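You operate a simulated robot arm through the tools that you are given. There is no shell and no other tool. Be economical: measure what you need, move in short steps, check, and stop when the job is done.

The job below is to be done with a simulated robot arm. You get a single attempt, and the scene is never put back.

JOB
Put the card for job 257 on the card rest and set current, on-time and off-time from it.
Fine: leave the power switch and the polarity knob alone.

It is judged by the outcome, as a careful person would: the job done as asked, and still so three seconds after it is handed in. It fails if anything else is knocked over, pushed out of place, dropped, spilled or broken.

ROBOT AND FRAMES
A 7-joint arm with a two-finger gripper, hanging from a carriage that runs on a rail from [6, 2642] to [-1, -238] (x, y) and turns from -57 to 631 degrees about z. Base frame: it is fixed where the carriage stands at the start and does not move with it; the origin is on the floor, on the carriage's upright axis, x ahead of it, y to its left, z up. Units: mm, degrees, N and s.
With the tool pointing down near the work surface it reaches from about 100 to 520 mm from the robot's upright axis, wherever it stands. Its first joint turns from -166.0 to 166.0 degrees. Places, roughly: card rest [500, -300, 1000]; current knob [600, -100, 1100]; generator power switch [400, -100, 1000]; off-time knob [600, -500, 1100]; on-time knob [600, -300, 1100]; polarity knob [400, -500, 1000]. Payload 1.37 kg.
Tool frame: the origin (TCP) lies between the finger pads and is the grasp point; the fingertips stand 16 mm ahead of it; z points along the fingers, y is the line along which they close. The gripper opens to 92 mm. The gripper's body begins 74 mm behind the TCP.
Orientation is that of the tool frame in the base frame, as a unit quaternion [x, y, z, w]. With the fingers straight down and closing along the base's y, the tool's x points along the base's -x, its y along +y and its z along -z.

CONTROLS
- The arm moves only by the tool drive_tool. Its arguments are lists of equal length, an entry for each row: "rot": the turn, a rotation vector about the base's x, y, z in degrees, a list of three; "delta_pos": the shift along the base's x, y, z in mm, a list of three; "hand": the closure, from 0 (fully open) to 1 (shut). In form: {"rot": [[ax, ay, az], ...], "delta_pos": [[tx, ty, tz], ...], "hand": [hand, ...]}. A call has 1 to 8 rows; each row is the pose to reach, as a shift and turn from the pose commanded when the call began. Rows are played at 5 a second. More than 50 mm and 8.6 degrees between two rows, or a gripper value outside its range, and nothing of the call is played. A pose out of reach is approached as far as the arm can. The call stops where the force on the tool passes 40 N (or 10 N more than at its start, if that is more) or the arm is blocked; 0.2 s more then pass. Each finger halts on what it meets, pressing with about 26 N; the grip force reading is that of the motor and also rises with nothing between the fingers. The clock runs only during rows and for 0.2 s after the last one: add rows that repeat a pose to give the fingers time. It gives the time, the measured TCP pose, the force on the tool (base axes), the opening and the grip force at its end, in the units of the frame above (readings bear some noise), with the torque about the TCP (base axes, N m) and any sound that the robot's microphone picked up.
- Cameras (640 x 400 px; columns grow to the right, rows downward): "scene" is now at [232.2, -51.2, 1754.6]; the picture's right is [-0.86, -0.51, 0.00], its down [-0.47, 0.78, -0.42] and it looks along [0.22, -0.36, -0.91] (base axes); focal length 265 px, centre (320, 200). "wrist" rides on the gripper at [71, 19, -111] in the tool frame; the picture's right is [-0.26, 0.97, 0.00], its down [-0.78, -0.21, -0.59] and it looks along [-0.57, -0.15, 0.81] (tool axes); focal length 280 px, centre (320, 200). There is no depth. A picture from a camera that has moved, and an enlarged one, comes with that camera's place and axes in the base frame and with its lens.
- snapshot(camera): a new picture of that camera. No time passes.
- raise_lower(by): slides the trunk up (or, below 0, down) by that many mm; the arm and the scene camera ride with it, the base frame stays. It gives what a move gives, with no picture.
- base_move(legs): drives the robot by 1 to 6 legs, each [ahead, left, turn to the left] in mm, mm and degrees, along the robot's own axes; the way and the turn of a leg run together, so that a leg with both is an arc; at most 1500 mm and 180 degrees a leg. The arm and the cameras ride along, it lands a little off, and it stops where it bumps. It keeps to its track: a leg is cut to what the track allows. It gives what a move gives.
- aim_head(pan, tilt): turns the head with the scene camera to pan (to the left, within 155 degrees either way) and tilt (down, from -29 to 69), counted from straight ahead of the robot. It gives what a move gives.
- inspect(camera, box): a new picture of the part [left, top, right, bottom] of that camera's present view, enlarged. No time passes.
- hand_in(): hands the job in; it is judged then, once.

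Go step by step. Nothing tells you exact positions but the pictures and the camera data: compare them with the known pose of the tool, close in by small moves and look again before you grip or let go. The budget is 120 turns and 90 pictures, counting those below and the enlarged ones. Unless the task says otherwise, let go and move clear before handing in, and close with one line.

The tools are called after "Request:" by a JSON object that holds its "fn" and its "kwargs". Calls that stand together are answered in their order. drive_tool: Moves the arm, as the interface text tells. Its arguments: {"type":"object","properties":{"rot":{"type":"array","items":{"type":"array","items":{"type":"number"}}},"delta_pos":{"type":"array","items":{"type":"array","items":{"type":"number"}}},"hand":{"type":"array","items":{"type":"number"}}},"required":["rot","delta_pos","hand"]} The other tools are called the same way: raise_lower (by) slides the trunk up or down; base_move (legs) drives the base; aim_head (pan, tilt) turns the head that bears the scene camera; snapshot (camera) takes a picture; inspect (camera, box) takes an enlarged picture of a part of a camera's view; hand_in () hands the job in.

At the start:

```text
clock: 0.0
position: [256.8, -152.7, 1000.3]
orientation: [0.0, 1.0, 0.001, 0.0]
contact_force: [0.0, -0.7, 0.2]
moment: [0.01, 0.0, 0.01]
grip_width: 91.9
grasp_force: 0.0
trunk travel left (down, up): [-575.0, 85.0]
robot x, y, heading: [0.4, 2.6, -0.2]
head pan, tilt: [-59.0, 65.3]
```

scene: 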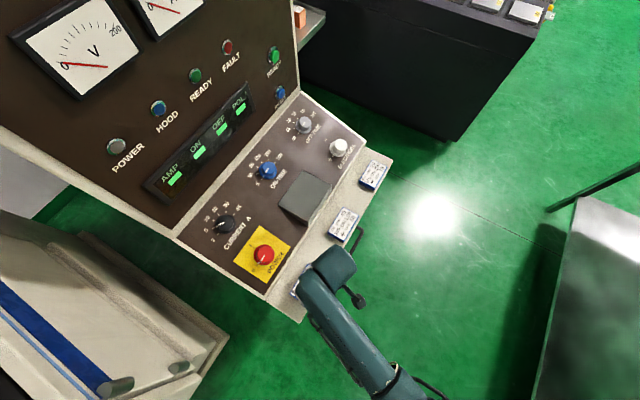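
wrist: 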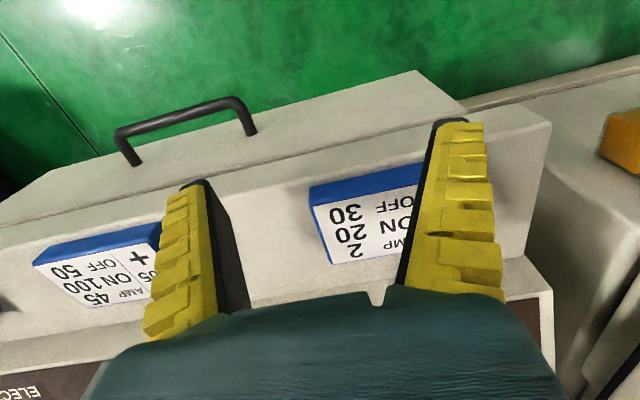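

I see a generator console with two cards on its front ledge, three knobs and a grey card rest. I'll enlarge the views to read the cards and the dials.

Request:
{"fn": "inspect", "kwargs": {"camera": "scene", "box": [270, 140, 400, 260]}}

Request:
{"fn": "inspect", "kwargs": {"camera": "scene", "box": [180, 100, 360, 280]}}

Request:
{"fn": "inspect", "kwargs": {"camera": "wrist", "box": [0, 140, 560, 400]}}

```text
3.33 times, centred on (335, 200) of scene
camera zoom: at [232.2, -51.2, 1754.6], right [-0.86, -0.51, 0.0], down [-0.47, 0.78, -0.42], along [0.22, -0.36, -0.91], focal length 884 px, centre (270, 200)
```

zoom: 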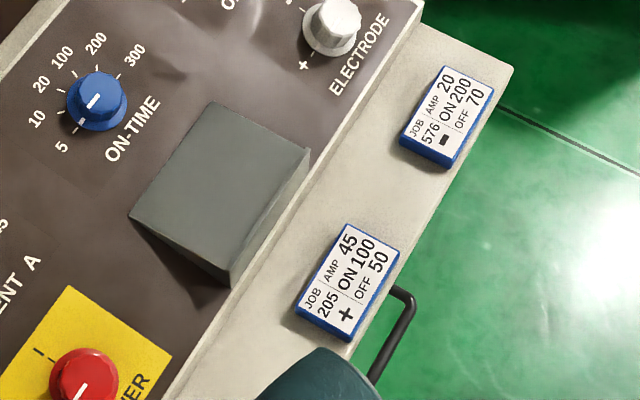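

```text
2.22 times, centred on (270, 190) of scene
camera zoom: at [232.2, -51.2, 1754.6], right [-0.86, -0.51, 0.0], down [-0.47, 0.78, -0.42], along [0.22, -0.36, -0.91], focal length 589 px, centre (431, 222)
```

zoom: 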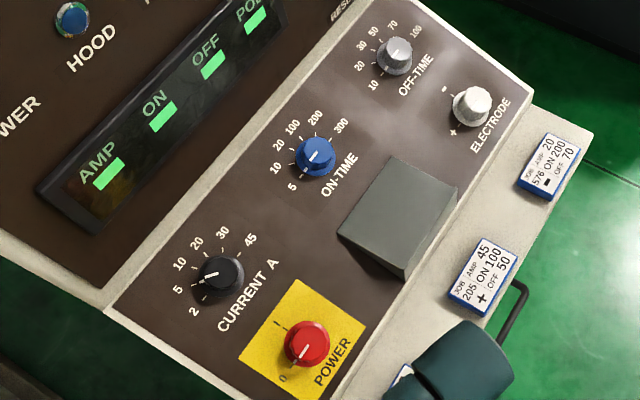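

```text
1.14 times, centred on (280, 270) of wrist
camera zoom: at [186.3, -132.7, 1110.6], right [0.26, 0.97, 0.0], down [0.78, -0.21, 0.59], along [0.57, -0.15, -0.81], focal length 320 px, centre (366, 120)
```

zoom: 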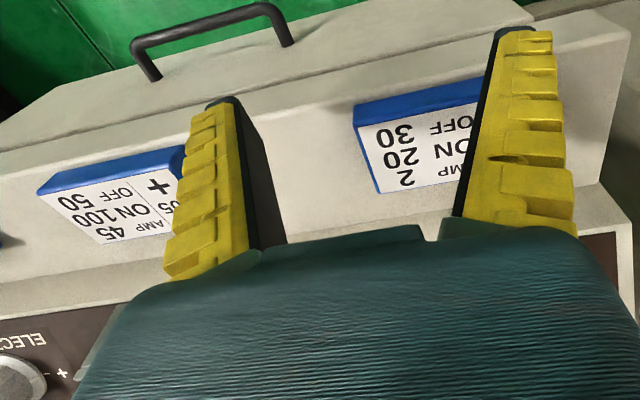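

The third card, partly hidden by the gripper, reads AMP 2 / ON 20 / OFF 30, but I can't see its job number. I'll raise the tool to see it.

Request:
{"fn": "drive_tool", "kwargs": {"rot": [[0, 0, 0], [0, 0, 0], [0, 0, 0], [0, 0, 0]], "delta_pos": [[0, 0, 50], [0, 0, 100], [-20, 0, 140], [-50, 0, 150]], "hand": [0, 0, 0, 0]}}

Request:
{"fn": "snapshot", "kwargs": {"camera": "wrist"}}

Request:
{"fn": "snapshot", "kwargs": {"camera": "scene"}}

```text
clock: 1.0
position: [208.8, -153.8, 1146.9]
orientation: [0.0, 1.0, 0.0, 0.0]
contact_force: [0.5, -0.6, 0.6]
moment: [0.0, 0.02, 0.03]
grip_width: 91.7
grasp_force: 0.0
trunk travel left (down, up): [-575.0, 85.0]
robot x, y, heading: [3.8, -3.0, -0.1]
head pan, tilt: [-59.0, 65.3]
```

```text
84 pictures are left
camera wrist: at [137.9, -133.0, 1258.2], right [0.26, 0.97, 0.0], down [0.78, -0.21, 0.59], along [0.57, -0.15, -0.81], focal length 280 px, centre (320, 200)
```

wrist: 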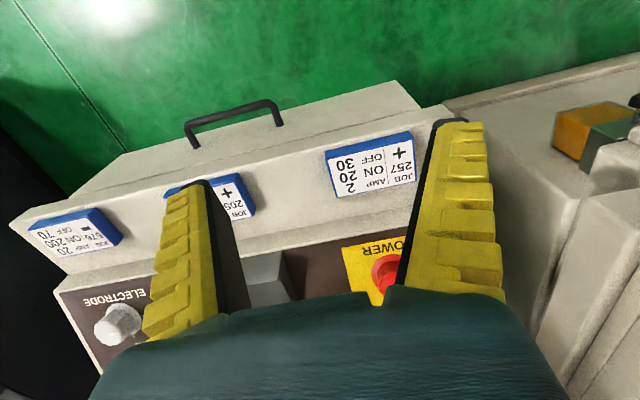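

```text
83 pictures are left
camera scene: at [232.4, -51.3, 1754.6], right [-0.86, -0.51, 0.0], down [-0.47, 0.78, -0.42], along [0.22, -0.36, -0.91], focal length 265 px, centre (320, 200)
```

scene: 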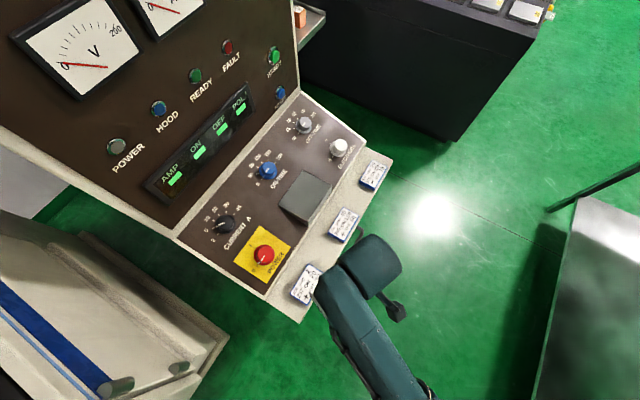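

The third card is job 257: AMP 2, ON 20, OFF 30. Next I need the shape of the rest and the knob details.

Request:
{"fn": "inspect", "kwargs": {"camera": "scene", "box": [260, 150, 350, 230]}}

Request:
{"fn": "inspect", "kwargs": {"camera": "scene", "box": [190, 190, 260, 250]}}

Request:
{"fn": "inspect", "kwargs": {"camera": "scene", "box": [240, 100, 340, 190]}}

Request:
{"fn": "inspect", "kwargs": {"camera": "scene", "box": [280, 250, 340, 310]}}

Request:
{"fn": "inspect", "kwargs": {"camera": "scene", "box": [130, 70, 270, 210]}}

```text
5.00 times, centred on (305, 190) of scene
camera zoom: at [232.4, -51.3, 1754.6], right [-0.86, -0.51, 0.0], down [-0.47, 0.78, -0.42], along [0.22, -0.36, -0.91], focal length 1326 px, centre (395, 250)
```

zoom: 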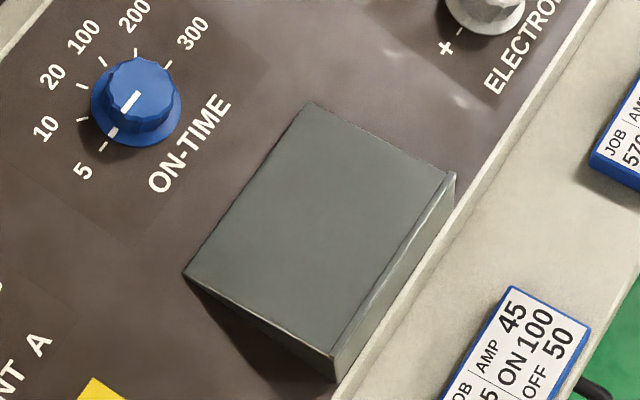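

```text
6.67 times, centred on (225, 220) of scene
camera zoom: at [232.4, -51.3, 1754.6], right [-0.86, -0.51, 0.0], down [-0.47, 0.78, -0.42], along [0.22, -0.36, -0.91], focal length 1768 px, centre (953, 67)
```

zoom: 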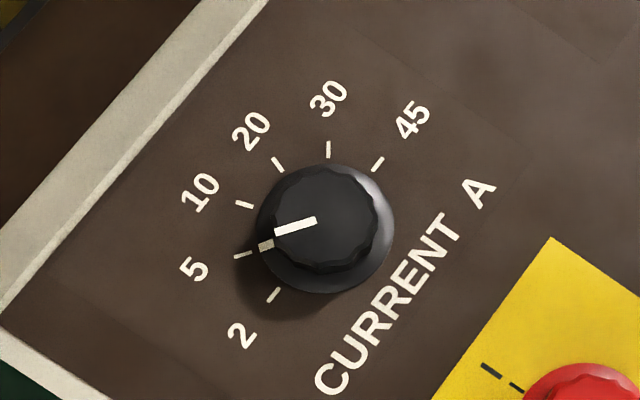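

```text
4.44 times, centred on (290, 145) of scene
camera zoom: at [232.4, -51.3, 1754.6], right [-0.86, -0.51, 0.0], down [-0.47, 0.78, -0.42], along [0.22, -0.36, -0.91], focal length 1179 px, centre (453, 444)
```

zoom: 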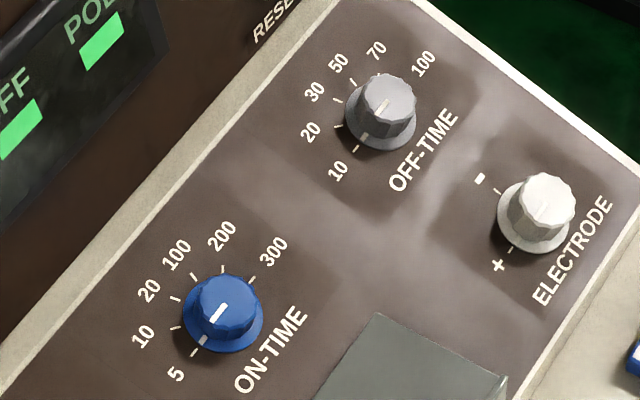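

```text
6.67 times, centred on (310, 280) of scene
camera zoom: at [232.4, -51.3, 1754.6], right [-0.86, -0.51, 0.0], down [-0.47, 0.78, -0.42], along [0.22, -0.36, -0.91], focal length 1768 px, centre (387, -333)
```

zoom: 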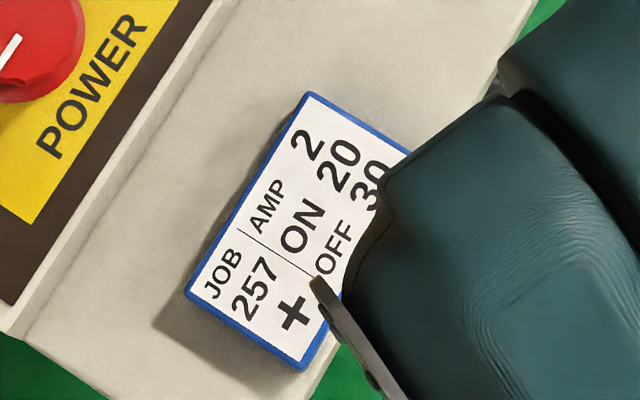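

```text
2.86 times, centred on (200, 140) of scene
camera zoom: at [232.4, -51.3, 1754.6], right [-0.86, -0.51, 0.0], down [-0.47, 0.78, -0.42], along [0.22, -0.36, -0.91], focal length 758 px, centre (663, 371)
```

zoom: 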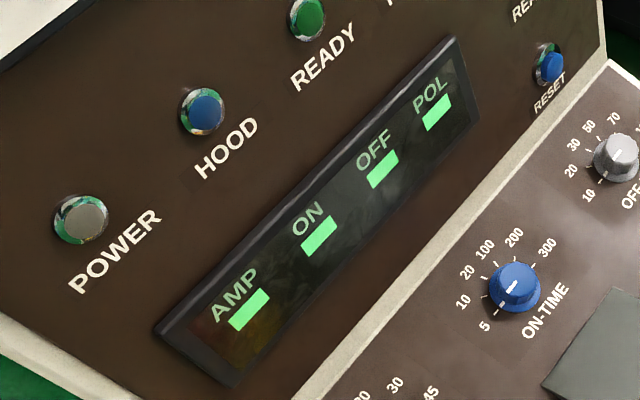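

Now I'll move the tool over near the rest, staying high, so the wrist camera can see it between the fingers.

Request:
{"fn": "drive_tool", "kwargs": {"rot": [[0, 0, 0], [0, 0, 0], [0, 0, 0], [0, 0, 0]], "delta_pos": [[20, -40, 20], [45, -80, 30], [65, -115, 30], [90, -146, 30]], "hand": [0, 0, 0, 0]}}

Request:
{"fn": "snapshot", "kwargs": {"camera": "wrist"}}

Request:
{"fn": "inspect", "kwargs": {"camera": "scene", "box": [280, 250, 340, 310]}}

```text
clock: 2.0
position: [294.6, -300.7, 1180.8]
orientation: [0.0, 1.0, 0.0, -0.001]
contact_force: [-1.1, 0.0, -0.7]
moment: [-0.04, -0.04, 0.03]
grip_width: 91.8
grasp_force: 0.1
trunk travel left (down, up): [-575.0, 85.0]
robot x, y, heading: [-3.1, 0.3, -0.2]
head pan, tilt: [-59.0, 65.3]
```

```text
77 pictures are left
camera wrist: at [224.4, -280.7, 1291.0], right [0.26, 0.97, 0.0], down [0.78, -0.21, 0.59], along [0.57, -0.15, -0.81], focal length 280 px, centre (320, 200)
```

wrist: 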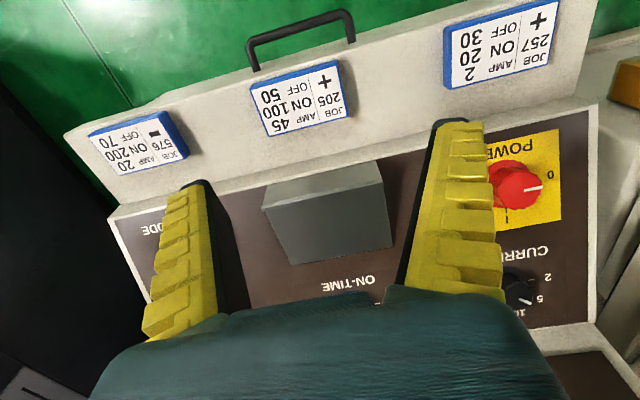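

```text
6.67 times, centred on (310, 280) of scene
camera zoom: at [232.0, -51.2, 1754.6], right [-0.86, -0.51, 0.0], down [-0.47, 0.78, -0.42], along [0.22, -0.36, -0.91], focal length 1768 px, centre (387, -333)
```

zoom: 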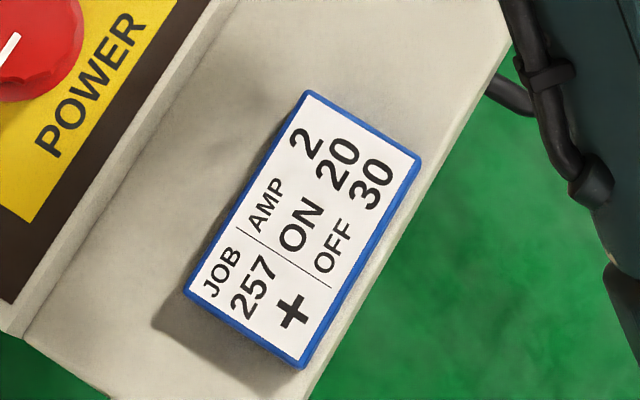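

Request:
{"fn": "inspect", "kwargs": {"camera": "wrist", "box": [240, 140, 420, 290]}}

Request:
{"fn": "inspect", "kwargs": {"camera": "wrist", "box": [420, 0, 600, 110]}}

```text
2.67 times, centred on (330, 215) of wrist
camera zoom: at [224.4, -280.7, 1291.0], right [0.26, 0.97, 0.0], down [0.78, -0.21, 0.59], along [0.57, -0.15, -0.81], focal length 748 px, centre (293, 160)
```

zoom: 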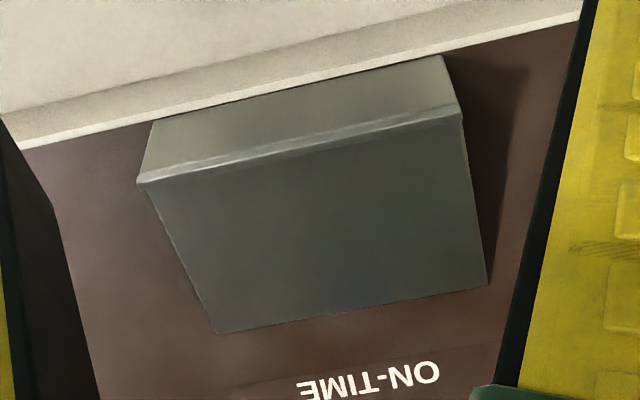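

```text
3.56 times, centred on (510, 55) of wrist
camera zoom: at [224.4, -280.7, 1291.0], right [0.26, 0.97, 0.0], down [0.78, -0.21, 0.59], along [0.57, -0.15, -0.81], focal length 997 px, centre (-356, 716)
```

zoom: 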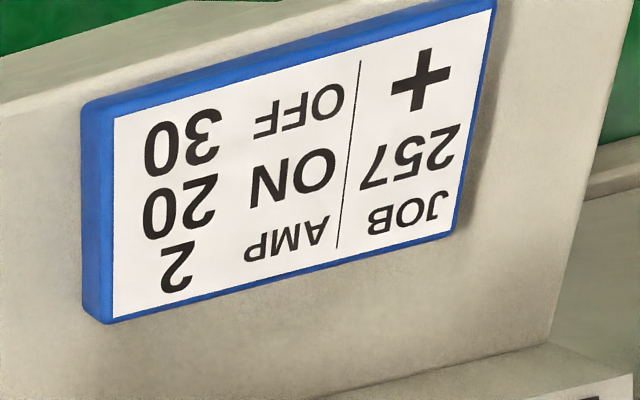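

The rest's top looks level at z ≈ 1035, spanning x 400–503 and y −399…−257. The 257 card lies about at (314, −118) with its long side along y, so I'll turn the tool 90° to grip it across x, while moving above it.

Request:
{"fn": "drive_tool", "kwargs": {"rot": [[0, 0, 8], [0, 0, 16], [0, 0, 24], [0, 0, 32], [0, 0, 40], [0, 0, 48], [0, 0, 56], [0, 0, 64]], "delta_pos": [[0, 20, 0], [0, 40, 0], [0, 65, 0], [0, 90, 0], [5, 115, 0], [10, 140, 0], [15, 165, 0], [20, 182, 0]], "hand": [0, 0, 0, 0, 0, 0, 0, 0]}}

Request:
{"fn": "drive_tool", "kwargs": {"rot": [[0, 0, 8], [0, 0, 16], [0, 0, 24], [0, 0, 26]], "delta_pos": [[0, 0, -20], [0, 0, -45], [0, 0, -70], [0, 0, -90]], "hand": [0, 0, 0, 0]}}

Request:
{"fn": "snapshot", "kwargs": {"camera": "wrist"}}

Request:
{"fn": "snapshot", "kwargs": {"camera": "scene"}}

```text
clock: 3.8
position: [317.0, -116.9, 1180.9]
orientation: [-0.532, 0.847, 0.001, -0.001]
contact_force: [0.2, -0.3, -0.3]
moment: [0.02, 0.05, -0.01]
grip_width: 91.7
grasp_force: 0.0
trunk travel left (down, up): [-575.0, 85.0]
robot x, y, heading: [-1.0, 0.2, 0.2]
head pan, tilt: [-59.0, 65.3]
```

```text
clock: 4.8
position: [314.1, -118.0, 1091.0]
orientation: [0.708, -0.707, 0.001, 0.0]
contact_force: [-0.1, -0.6, 0.5]
moment: [-0.03, 0.02, -0.01]
grip_width: 91.8
grasp_force: 0.1
trunk travel left (down, up): [-575.0, 85.0]
robot x, y, heading: [-3.1, -0.9, -0.2]
head pan, tilt: [-59.0, 65.3]
```

```text
73 pictures are left
camera wrist: at [295.8, -187.7, 1201.2], right [-0.97, 0.26, 0.0], down [0.21, 0.78, 0.59], along [0.15, 0.57, -0.81], focal length 280 px, centre (320, 200)
```

wrist: 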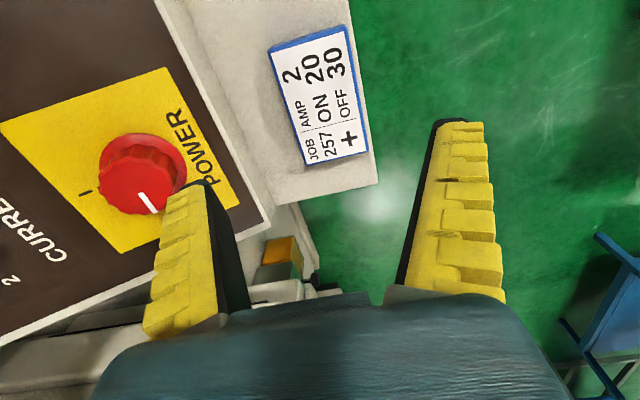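

```text
72 pictures are left
camera scene: at [232.2, -51.3, 1754.6], right [-0.86, -0.51, 0.0], down [-0.47, 0.78, -0.42], along [0.22, -0.36, -0.91], focal length 265 px, centre (320, 200)
```

scene: 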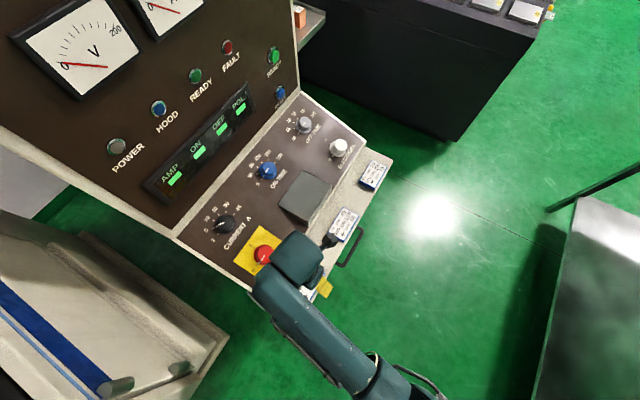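

The card lies centred around x ≈ 312, y ≈ −119, squarely below the fingers. I'll narrow the opening a little, come down partway and check.

Request:
{"fn": "drive_tool", "kwargs": {"rot": [[0, 0, 0], [0, 0, 0], [0, 0, 0], [0, 0, 0]], "delta_pos": [[-2, -1, -30], [-2, -1, -60], [-2, -1, -78], [-2, -1, -88]], "hand": [0.1, 0.13, 0.13, 0.13]}}

Request:
{"fn": "snapshot", "kwargs": {"camera": "wrist"}}

Request:
{"fn": "inspect", "kwargs": {"camera": "scene", "box": [250, 220, 370, 320]}}

```text
clock: 5.8
position: [314.2, -118.8, 1000.5]
orientation: [0.707, -0.707, 0.0, 0.0]
contact_force: [0.4, 1.0, 0.5]
moment: [-0.01, 0.0, 0.06]
grip_width: 81.2
grasp_force: 1.0
trunk travel left (down, up): [-575.0, 85.0]
robot x, y, heading: [4.9, 1.8, 0.1]
head pan, tilt: [-59.0, 65.3]
```

```text
71 pictures are left
camera wrist: at [295.2, -188.3, 1110.3], right [-0.97, 0.26, 0.0], down [0.21, 0.78, 0.59], along [0.15, 0.57, -0.81], focal length 280 px, centre (320, 200)
```

wrist: 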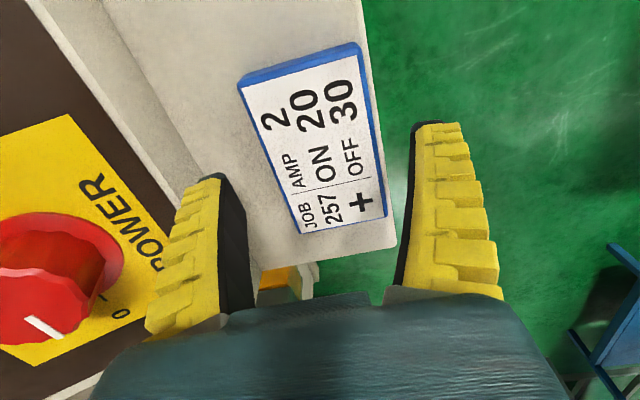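

```text
4.00 times, centred on (310, 270) of scene
camera zoom: at [232.2, -51.3, 1754.6], right [-0.86, -0.51, 0.0], down [-0.47, 0.78, -0.42], along [0.22, -0.36, -0.91], focal length 1061 px, centre (360, -80)
```

zoom: 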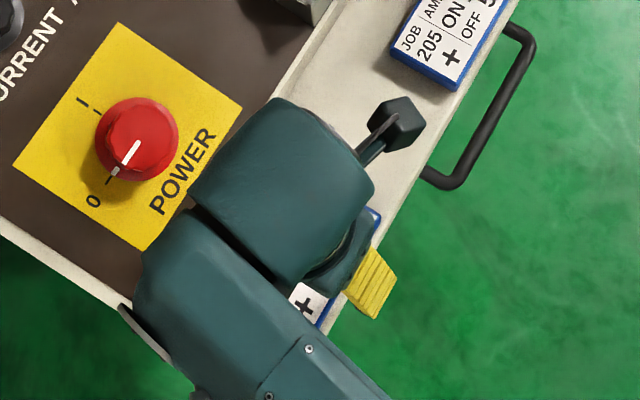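

The card's top is at z ≈ 974 and the fingers straddle it cleanly. I'll go down by small steps, watching the force.

Request:
{"fn": "drive_tool", "kwargs": {"rot": [[0, 0, 0], [0, 0, 0], [0, 0, 0], [0, 0, 0]], "delta_pos": [[-1, 0, -6], [-1, 0, -10], [-1, 0, -13], [-1, 0, -15]], "hand": [0.13, 0.13, 0.13, 0.13]}}

Request:
{"fn": "inspect", "kwargs": {"camera": "wrist", "box": [120, 40, 520, 320]}}

```text
clock: 6.8
position: [313.7, -117.6, 985.9]
orientation: [-0.707, 0.707, 0.0, 0.001]
contact_force: [-0.8, 0.4, 0.5]
moment: [0.0, -0.01, 0.01]
grip_width: 81.4
grasp_force: 0.7
trunk travel left (down, up): [-575.0, 85.0]
robot x, y, heading: [-1.4, -0.2, -0.1]
head pan, tilt: [-59.0, 65.3]
```

```text
1.43 times, centred on (320, 180) of wrist
camera zoom: at [295.0, -187.8, 1096.7], right [-0.97, 0.26, 0.0], down [0.21, 0.78, 0.59], along [0.15, 0.57, -0.81], focal length 401 px, centre (320, 229)
```

zoom: 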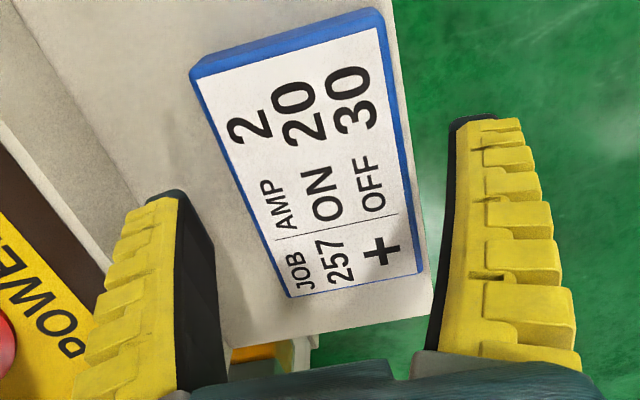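

Request:
{"fn": "drive_tool", "kwargs": {"rot": [[0, 0, 0], [0, 0, 0], [0, 0, 0]], "delta_pos": [[0, 0, -1.5], [0, 0, -3], [0, 0, -3]], "hand": [0.13, 0.13, 0.13]}}

```text
clock: 7.6
position: [314.0, -116.8, 983.8]
orientation: [0.707, -0.707, 0.001, 0.0]
contact_force: [-0.1, 0.9, 0.1]
moment: [0.04, 0.01, 0.01]
grip_width: 81.3
grasp_force: 1.2
trunk travel left (down, up): [-575.0, 85.0]
robot x, y, heading: [-2.1, -3.3, -0.0]
head pan, tilt: [-59.0, 65.3]
```

Request:
{"fn": "drive_tool", "kwargs": {"rot": [[0, 0, 0], [0, 0, 0], [0, 0, 0]], "delta_pos": [[0, 0, -1], [0, 0, -2], [0, 0, -2]], "hand": [0.13, 0.13, 0.13]}}

Request:
{"fn": "inspect", "kwargs": {"camera": "wrist", "box": [120, 40, 520, 320]}}

```text
clock: 8.4
position: [313.5, -118.3, 981.6]
orientation: [-0.707, 0.708, 0.0, 0.0]
contact_force: [-0.7, 0.6, 0.4]
moment: [0.02, 0.01, 0.02]
grip_width: 81.2
grasp_force: 0.8
trunk travel left (down, up): [-575.0, 85.0]
robot x, y, heading: [-2.7, -2.1, -0.1]
head pan, tilt: [-59.0, 65.3]
```

```text
1.43 times, centred on (320, 180) of wrist
camera zoom: at [294.9, -188.0, 1092.5], right [-0.96, 0.26, 0.0], down [0.21, 0.78, 0.59], along [0.15, 0.57, -0.81], focal length 401 px, centre (320, 229)
```

zoom: 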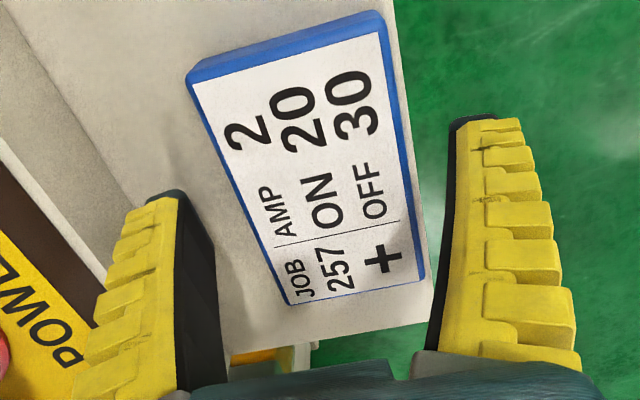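

The tips are now about 8 mm below the card's top. Closing.

Request:
{"fn": "drive_tool", "kwargs": {"rot": [[0, 0, 0], [0, 0, 0], [0, 0, 0], [0, 0, 0]], "delta_pos": [[-1, 0, 0], [-1, 0, 0], [-1, 0, 0], [-1, 0, 0]], "hand": [0.25, 0.4, 0.5, 0.5]}}

Request:
{"fn": "inspect", "kwargs": {"camera": "wrist", "box": [120, 40, 520, 320]}}

```text
clock: 9.4
position: [313.6, -118.6, 982.0]
orientation: [0.707, -0.707, 0.0, 0.0]
contact_force: [-4.1, 1.5, 11.8]
moment: [0.1, 0.1, 0.0]
grip_width: 54.1
grasp_force: 25.8
trunk travel left (down, up): [-575.0, 85.0]
robot x, y, heading: [1.7, -2.5, -0.3]
head pan, tilt: [-59.0, 65.3]
```

```text
1.43 times, centred on (320, 180) of wrist
camera zoom: at [293.8, -187.9, 1092.8], right [-0.97, 0.26, 0.0], down [0.21, 0.78, 0.59], along [0.15, 0.57, -0.81], focal length 401 px, centre (320, 229)
```

zoom: 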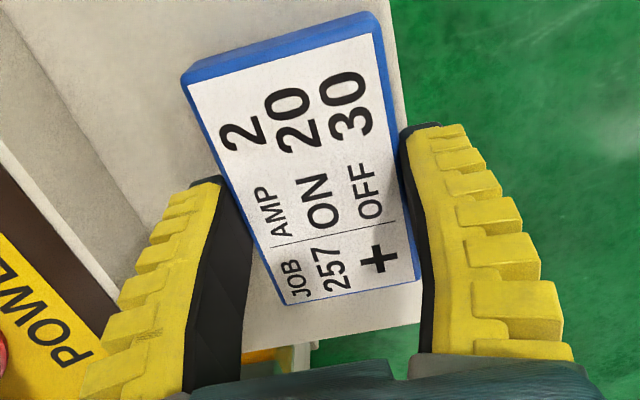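

The card is held (54 mm wide). I'll lift it well above the knobs, then slide the carriage to the right.

Request:
{"fn": "drive_tool", "kwargs": {"rot": [[0, 0, 0], [0, 0, 0], [0, 0, 0], [0, 0, 0], [0, 0, 0]], "delta_pos": [[0, 0, 15], [0, 0, 45], [0, 0, 85], [0, 0, 125], [0, 0, 150]], "hand": [0.5, 0.5, 0.5, 0.5, 0.5]}}

Request:
{"fn": "snapshot", "kwargs": {"camera": "wrist"}}

```text
clock: 10.6
position: [312.6, -117.8, 1132.7]
orientation: [0.707, -0.707, 0.0, 0.0]
contact_force: [0.3, -0.3, -1.0]
moment: [0.06, 0.01, 0.0]
grip_width: 50.9
grasp_force: 26.1
trunk travel left (down, up): [-575.0, 85.0]
robot x, y, heading: [0.9, 0.2, 0.3]
head pan, tilt: [-59.0, 65.3]
```

```text
66 pictures are left
camera wrist: at [294.9, -187.8, 1242.9], right [-0.96, 0.26, 0.0], down [0.21, 0.78, 0.59], along [0.15, 0.57, -0.81], focal length 280 px, centre (320, 200)
```

wrist: 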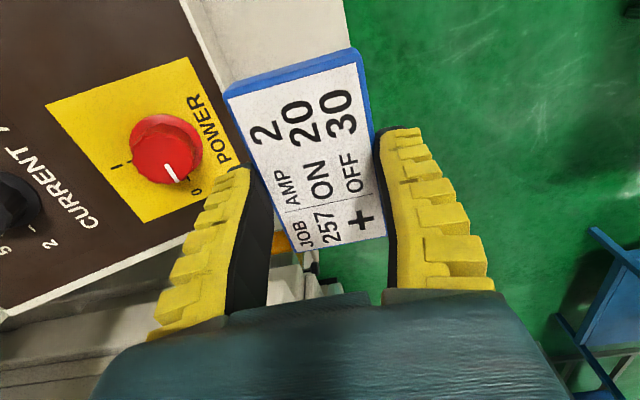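

The card is held firmly. I'll slide the carriage right by 200 mm.

Request:
{"fn": "base_move", "kwargs": {"legs": [[0, -200, 0]]}}

Request:
{"fn": "snapshot", "kwargs": {"camera": "wrist"}}

Request:
{"fn": "snapshot", "kwargs": {"camera": "scene"}}

```text
clock: 12.2
position: [313.3, -312.8, 1131.7]
orientation: [-0.703, 0.711, 0.0, 0.0]
contact_force: [0.4, -0.2, -1.2]
moment: [0.04, 0.01, -0.03]
grip_width: 50.7
grasp_force: 26.2
trunk travel left (down, up): [-575.0, 85.0]
robot x, y, heading: [1.3, -190.6, -0.3]
head pan, tilt: [-59.0, 65.3]
```

```text
65 pictures are left
camera wrist: at [293.1, -382.8, 1242.5], right [-0.96, 0.27, 0.0], down [0.22, 0.78, 0.59], along [0.16, 0.57, -0.81], focal length 280 px, centre (320, 200)
```

wrist: 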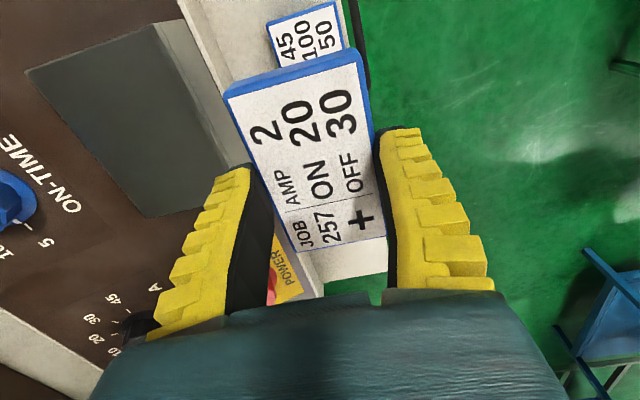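

```text
64 pictures are left
camera scene: at [231.3, -245.8, 1754.6], right [-0.86, -0.51, 0.0], down [-0.46, 0.78, -0.42], along [0.21, -0.36, -0.91], focal length 265 px, centre (320, 200)
```

scene: 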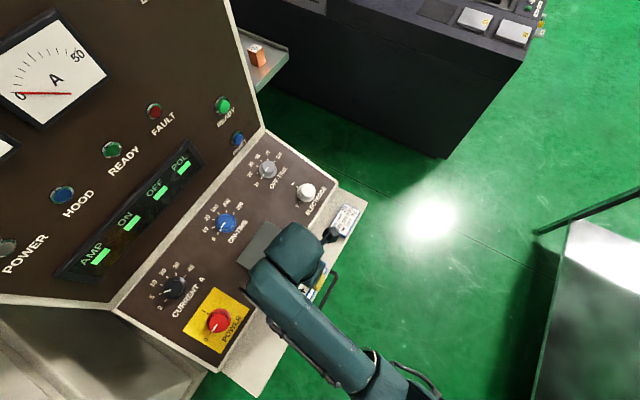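

The rest, re-measured, spans x 397–501 and y −397…−260, so its centre is about (450, −329). I'll carry the card over it, then lower.

Request:
{"fn": "drive_tool", "kwargs": {"rot": [[0, 0, 0], [0, 0, 0], [0, 0, 0], [0, 0, 0], [0, 0, 0], [0, 0, 0]], "delta_pos": [[35, -5, 0], [70, -10, 0], [105, -14, 0], [139, -16, 0], [139, -16, -30], [139, -16, -55]], "hand": [0.5, 0.5, 0.5, 0.5, 0.5, 0.5]}}

Request:
{"fn": "snapshot", "kwargs": {"camera": "wrist"}}

Request:
{"fn": "inspect", "kwargs": {"camera": "scene", "box": [180, 140, 360, 300]}}

```text
clock: 13.6
position: [450.5, -331.0, 1075.8]
orientation: [-0.704, 0.71, 0.0, 0.001]
contact_force: [0.4, -0.1, -1.0]
moment: [0.03, 0.04, -0.05]
grip_width: 50.6
grasp_force: 26.8
trunk travel left (down, up): [-575.0, 85.0]
robot x, y, heading: [0.1, -191.5, -0.8]
head pan, tilt: [-59.0, 65.3]
```

```text
63 pictures are left
camera wrist: at [431.3, -401.1, 1185.9], right [-0.96, 0.27, 0.0], down [0.22, 0.78, 0.59], along [0.16, 0.57, -0.81], focal length 280 px, centre (320, 200)
```

wrist: 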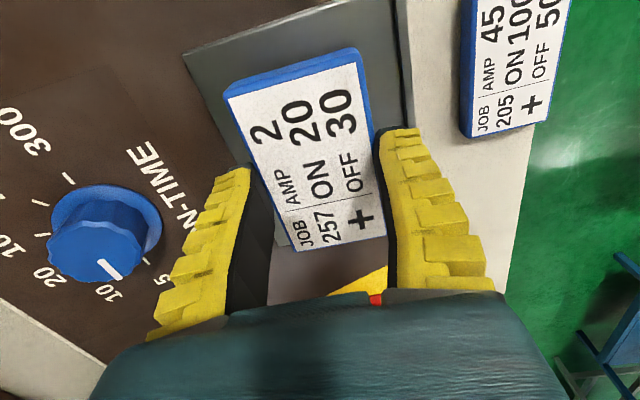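

```text
2.50 times, centred on (270, 220) of scene
camera zoom: at [231.3, -245.8, 1754.6], right [-0.86, -0.51, 0.0], down [-0.46, 0.78, -0.42], along [0.21, -0.36, -0.91], focal length 663 px, centre (445, 150)
```

zoom: 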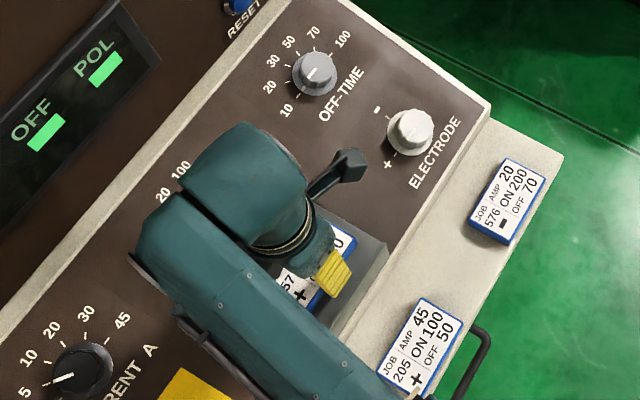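

Request:
{"fn": "drive_tool", "kwargs": {"rot": [[0, 0, 0], [0, 0, 0], [0, 0, 0], [0, 0, 0]], "delta_pos": [[0, 0, -7], [0, 0, -12], [0, 0, -16], [0, 0, -18]], "hand": [0.5, 0.5, 0.5, 0.5]}}

Request:
{"fn": "snapshot", "kwargs": {"camera": "wrist"}}

```text
clock: 14.6
position: [452.2, -331.3, 1059.1]
orientation: [-0.704, 0.71, -0.002, 0.0]
contact_force: [-5.8, 0.6, 16.4]
moment: [0.11, 0.13, 0.0]
grip_width: 54.5
grasp_force: 26.4
trunk travel left (down, up): [-575.0, 85.0]
robot x, y, heading: [1.8, -191.6, -0.5]
head pan, tilt: [-59.0, 65.3]
```

```text
61 pictures are left
camera wrist: at [433.1, -400.0, 1170.7], right [-0.96, 0.27, 0.0], down [0.22, 0.78, 0.59], along [0.16, 0.57, -0.81], focal length 280 px, centre (320, 200)
```

wrist: 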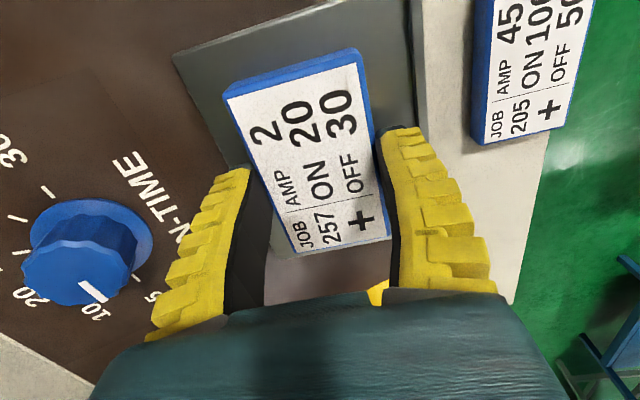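

The force shows the card has touched down on the rest (same feel as on the ledge). I'll ease up slightly, then open just enough to clear.

Request:
{"fn": "drive_tool", "kwargs": {"rot": [[0, 0, 0], [0, 0, 0], [0, 0, 0], [0, 0, 0]], "delta_pos": [[0, 0, 0.5], [0, 0, 1], [0, 0, 1], [0, 0, 1]], "hand": [0.5, 0.3, 0.26, 0.26]}}

Request:
{"fn": "snapshot", "kwargs": {"camera": "wrist"}}

```text
clock: 15.6
position: [451.6, -330.7, 1059.9]
orientation: [-0.704, 0.71, 0.0, 0.0]
contact_force: [0.4, 0.2, 0.1]
moment: [0.02, -0.03, -0.05]
grip_width: 70.1
grasp_force: 1.3
trunk travel left (down, up): [-575.0, 85.0]
robot x, y, heading: [1.9, -190.9, -0.7]
head pan, tilt: [-59.0, 65.3]
```

```text
60 pictures are left
camera wrist: at [431.9, -399.7, 1170.8], right [-0.96, 0.27, 0.0], down [0.22, 0.78, 0.59], along [0.16, 0.57, -0.81], focal length 280 px, centre (320, 200)
```

wrist: 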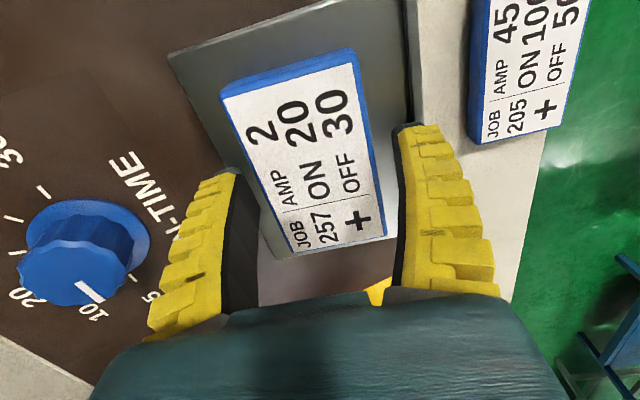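

The card stays on the rest. I'll rise straight up and look.

Request:
{"fn": "drive_tool", "kwargs": {"rot": [[0, 0, 0], [0, 0, 0], [0, 0, 0], [0, 0, 0], [0, 0, 0]], "delta_pos": [[0, 0, 10], [0, 0, 40], [0, 0, 80], [-20, 0, 120], [-40, 0, 150]], "hand": [0.26, 0.26, 0.26, 0.26, 0.26]}}

Request:
{"fn": "snapshot", "kwargs": {"camera": "wrist"}}

Request:
{"fn": "snapshot", "kwargs": {"camera": "scene"}}

```text
clock: 16.8
position: [410.8, -333.5, 1210.7]
orientation: [-0.704, 0.71, 0.001, -0.001]
contact_force: [0.1, 0.9, 1.1]
moment: [0.01, 0.0, -0.03]
grip_width: 70.2
grasp_force: 1.2
trunk travel left (down, up): [-575.0, 85.0]
robot x, y, heading: [2.2, -190.5, -0.6]
head pan, tilt: [-59.0, 65.3]
```

```text
59 pictures are left
camera wrist: at [390.7, -402.5, 1321.4], right [-0.96, 0.27, 0.0], down [0.22, 0.78, 0.59], along [0.16, 0.57, -0.81], focal length 280 px, centre (320, 200)
```

wrist: 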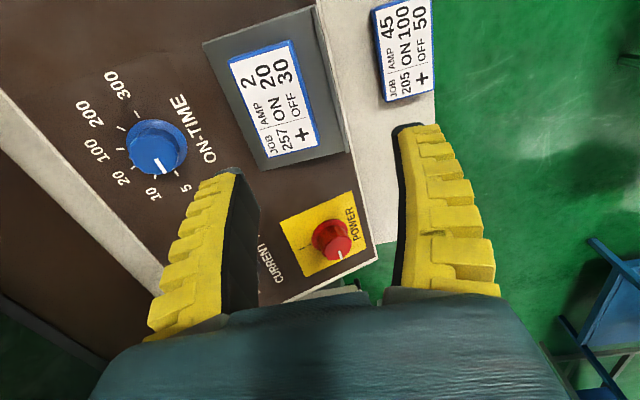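

```text
58 pictures are left
camera scene: at [231.4, -245.8, 1754.5], right [-0.86, -0.51, 0.0], down [-0.46, 0.78, -0.42], along [0.21, -0.36, -0.91], focal length 265 px, centre (320, 200)
```

scene: 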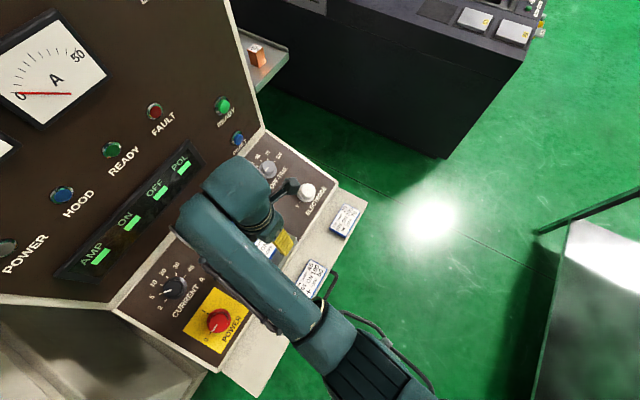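

The card for 257 sits flat on the rest, fully inside it. Dials have six positions 36° apart. Current must go 5→2 (36° counter‑clockwise), on‑time 5→20 and off‑time 10→30 (72° clockwise each). I'll slide the carriage right and turn the tool for the on‑time knob.

Request:
{"fn": "base_move", "kwargs": {"legs": [[0, -50, 0]]}}

Request:
{"fn": "drive_tool", "kwargs": {"rot": [[0, 0, -8], [0, 0, -16], [0, 0, -24], [0, 0, -32], [0, 0, -40], [0, 0, -48], [0, 0, -54]], "delta_pos": [[0, 0, 0], [0, 0, 0], [0, 0, 0], [0, 0, 0], [0, 0, 0], [0, 0, 0], [0, 0, 0]], "hand": [0.2, 0.1, 0, 0, 0, 0, 0]}}

Request:
{"fn": "drive_tool", "kwargs": {"rot": [[0, -8, 0], [0, -16, 0], [0, -24, 0], [0, -26, 0]], "delta_pos": [[0, 0, 0], [0, 0, 0], [0, 0, 0], [0, 0, 0]], "hand": [0, 0, 0, 0]}}

Request:
{"fn": "snapshot", "kwargs": {"camera": "wrist"}}

Request:
{"fn": "snapshot", "kwargs": {"camera": "scene"}}

```text
clock: 17.7
position: [409.7, -374.1, 1209.7]
orientation: [-0.705, 0.71, 0.0, 0.0]
contact_force: [0.5, 0.1, 0.7]
moment: [0.02, -0.01, 0.02]
grip_width: 70.2
grasp_force: 1.3
trunk travel left (down, up): [-575.0, 85.0]
robot x, y, heading: [2.0, -234.0, -0.2]
head pan, tilt: [-59.0, 65.3]
```

```text
clock: 19.3
position: [410.4, -375.0, 1210.7]
orientation: [-0.305, 0.952, 0.0, 0.001]
contact_force: [-0.3, -0.3, -0.5]
moment: [-0.02, -0.01, 0.02]
grip_width: 92.0
grasp_force: 0.1
trunk travel left (down, up): [-575.0, 85.0]
robot x, y, heading: [-1.9, -235.4, -0.5]
head pan, tilt: [-59.0, 65.3]
```

```text
clock: 20.3
position: [410.7, -374.6, 1211.1]
orientation: [-0.298, 0.927, -0.069, 0.215]
contact_force: [0.8, 0.5, 0.8]
moment: [0.03, 0.01, -0.03]
grip_width: 91.9
grasp_force: 0.0
trunk travel left (down, up): [-575.0, 85.0]
robot x, y, heading: [-2.8, -237.5, -0.4]
head pan, tilt: [-59.0, 65.3]
```

```text
57 pictures are left
camera wrist: at [300.9, -399.1, 1280.2], right [-0.31, 0.94, -0.15], down [0.42, 0.28, 0.86], along [0.85, 0.21, -0.48], focal length 280 px, centre (320, 200)
```

wrist: 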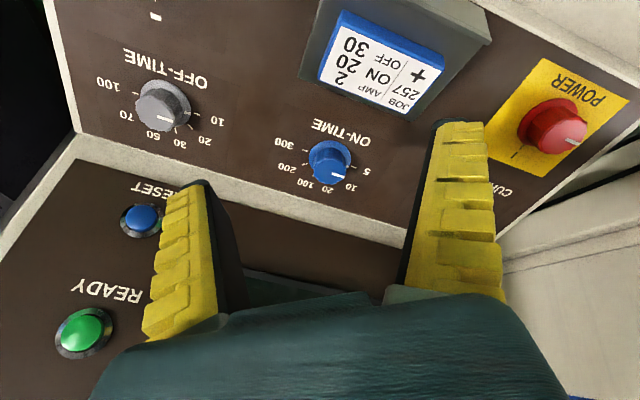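

```text
56 pictures are left
camera scene: at [231.3, -287.3, 1754.6], right [-0.86, -0.51, 0.0], down [-0.46, 0.78, -0.42], along [0.21, -0.36, -0.91], focal length 265 px, centre (320, 200)
```

scene: 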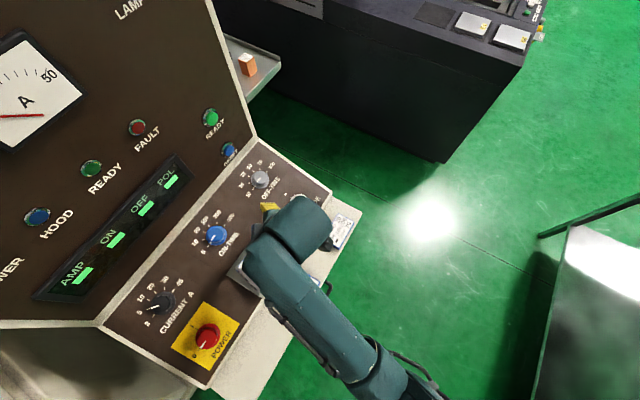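

Request:
{"fn": "inspect", "kwargs": {"camera": "wrist", "box": [260, 110, 400, 210]}}

Request:
{"fn": "inspect", "kwargs": {"camera": "wrist", "box": [90, 50, 230, 160]}}

Request:
{"fn": "inspect", "kwargs": {"camera": "scene", "box": [180, 150, 300, 260]}}

```text
4.00 times, centred on (330, 160) of wrist
camera zoom: at [300.9, -399.1, 1280.2], right [-0.31, 0.94, -0.15], down [0.42, 0.28, 0.86], along [0.85, 0.21, -0.48], focal length 1122 px, centre (280, 360)
```

zoom: 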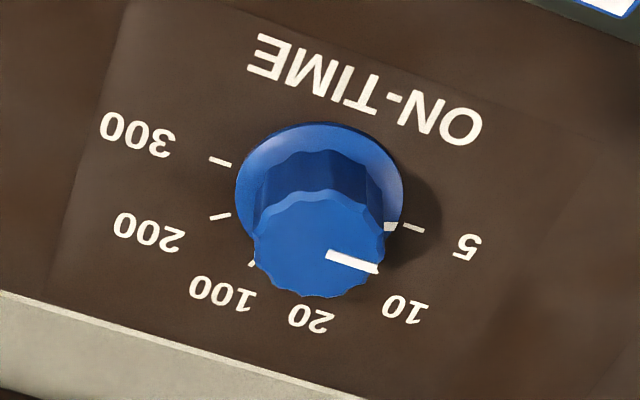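

```text
3.64 times, centred on (160, 105) of wrist
camera zoom: at [300.9, -399.1, 1280.2], right [-0.31, 0.94, -0.15], down [0.42, 0.28, 0.86], along [0.85, 0.21, -0.48], focal length 1020 px, centre (902, 546)
```

zoom: 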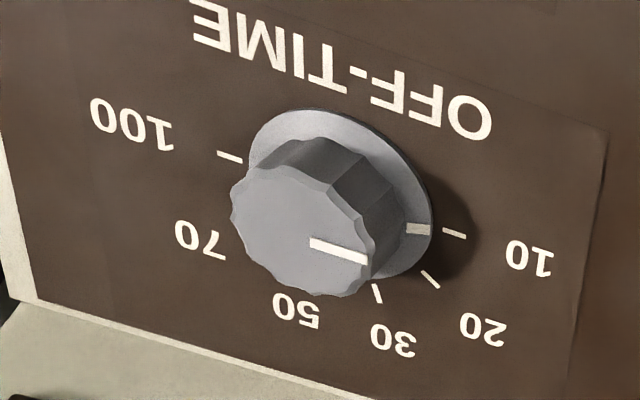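

```text
3.64 times, centred on (240, 205) of scene
camera zoom: at [231.3, -287.3, 1754.6], right [-0.86, -0.51, 0.0], down [-0.46, 0.78, -0.42], along [0.21, -0.36, -0.91], focal length 964 px, centre (611, 182)
```

zoom: 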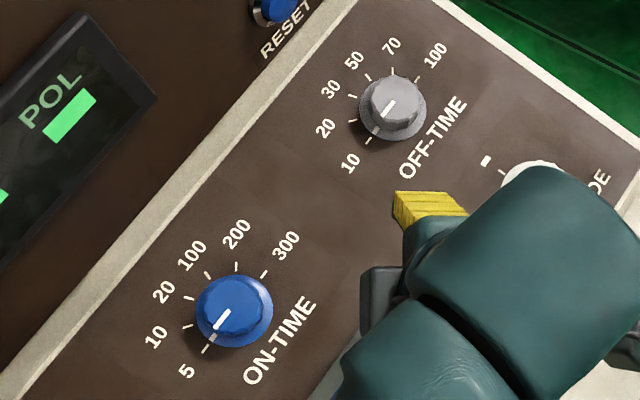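

The pointers on the skirts confirm: on‑time at 5, off‑time at 10. The on‑time knob axis meets the panel near (574, −326, 1070). Next I'll hover above it along the panel normal.

Request:
{"fn": "drive_tool", "kwargs": {"rot": [[0, 0, 0], [0, 0, 0], [0, 0, 0], [0, 0, 0]], "delta_pos": [[32, 12, -10], [64, 25, -25], [96, 37, -45], [128, 49, -69]], "hand": [0, 0, 0, 0]}}

Request:
{"fn": "snapshot", "kwargs": {"camera": "wrist"}}

Request:
{"fn": "snapshot", "kwargs": {"camera": "scene"}}

```text
clock: 21.3
position: [540.2, -324.3, 1144.5]
orientation: [-0.297, 0.928, -0.069, 0.214]
contact_force: [-0.2, -0.2, 0.5]
moment: [-0.01, -0.07, 0.02]
grip_width: 92.1
grasp_force: 0.0
trunk travel left (down, up): [-575.0, 85.0]
robot x, y, heading: [0.5, -231.9, -0.3]
head pan, tilt: [-59.0, 65.3]
```

```text
52 pictures are left
camera wrist: at [430.3, -350.1, 1212.4], right [-0.31, 0.94, -0.15], down [0.42, 0.28, 0.86], along [0.85, 0.2, -0.48], focal length 280 px, centre (320, 200)
```

wrist: 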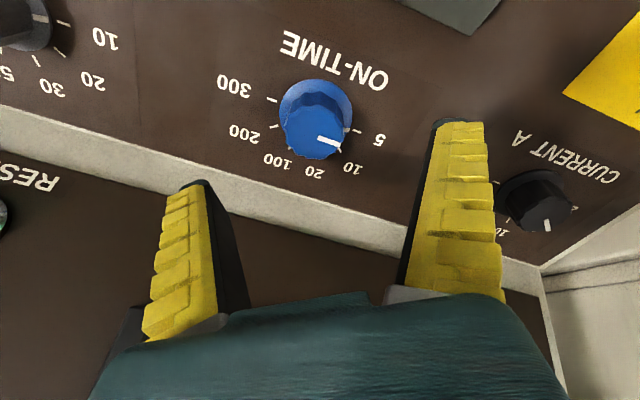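

```text
51 pictures are left
camera scene: at [231.2, -287.3, 1754.6], right [-0.86, -0.51, 0.0], down [-0.46, 0.78, -0.42], along [0.21, -0.36, -0.91], focal length 265 px, centre (320, 200)
```

scene: 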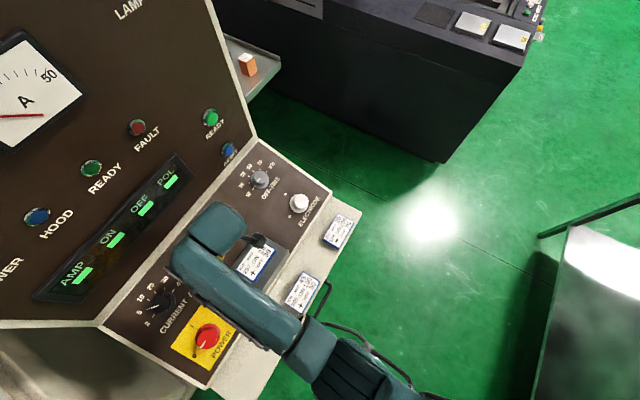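

The knob sits slightly toward the operator of the tool's axis, about 8 mm. I'll correct that and advance 25 mm along the axis.

Request:
{"fn": "drive_tool", "kwargs": {"rot": [[0, 0, 0], [0, 0, 0], [0, 0, 0]], "delta_pos": [[-3, -5, -5], [1, -5, -15], [5, -5, -25]], "hand": [0, 0, 0]}}

Request:
{"fn": "snapshot", "kwargs": {"camera": "wrist"}}

```text
clock: 22.1
position: [544.1, -331.7, 1117.0]
orientation: [-0.298, 0.928, -0.069, 0.214]
contact_force: [0.2, -0.4, -0.5]
moment: [0.0, 0.04, -0.04]
grip_width: 91.8
grasp_force: 0.1
trunk travel left (down, up): [-575.0, 85.0]
robot x, y, heading: [0.2, -234.6, -0.3]
head pan, tilt: [-59.0, 65.3]
```

```text
50 pictures are left
camera wrist: at [434.1, -355.8, 1186.1], right [-0.31, 0.94, -0.15], down [0.42, 0.28, 0.86], along [0.85, 0.21, -0.48], focal length 280 px, centre (320, 200)
```

wrist: 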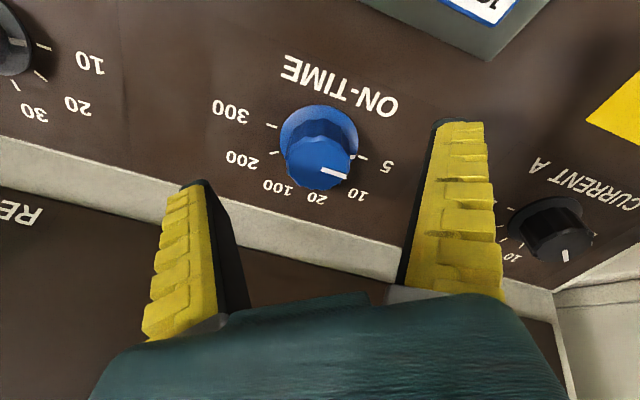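

Well aligned now. Advancing in steps to straddle the knob.

Request:
{"fn": "drive_tool", "kwargs": {"rot": [[0, 0, 0], [0, 0, 0], [0, 0, 0], [0, 0, 0]], "delta_pos": [[1, -1, -7], [5, -1, -14], [8, -1, -20], [11, -1, -25.7]], "hand": [0, 0, 0, 0]}}

Request:
{"fn": "snapshot", "kwargs": {"camera": "wrist"}}

```text
clock: 23.1
position: [555.3, -332.1, 1090.3]
orientation: [-0.298, 0.928, -0.069, 0.213]
contact_force: [0.1, -0.3, -0.1]
moment: [-0.01, -0.02, -0.04]
grip_width: 91.7
grasp_force: 0.1
trunk travel left (down, up): [-575.0, 85.0]
robot x, y, heading: [0.2, -237.1, -0.4]
head pan, tilt: [-59.0, 65.3]
```

```text
49 pictures are left
camera wrist: at [444.8, -356.3, 1159.7], right [-0.31, 0.94, -0.15], down [0.42, 0.28, 0.86], along [0.85, 0.21, -0.48], focal length 280 px, centre (320, 200)
```

wrist: 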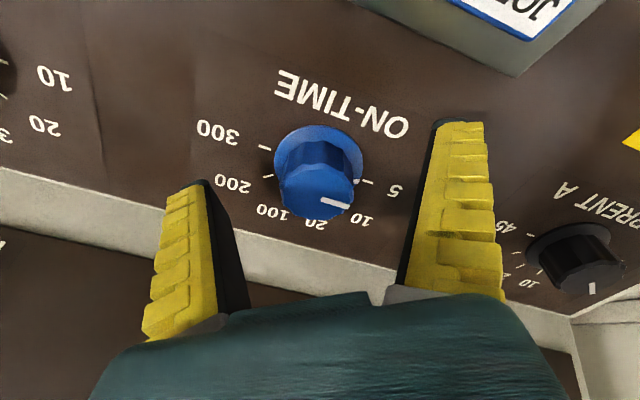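

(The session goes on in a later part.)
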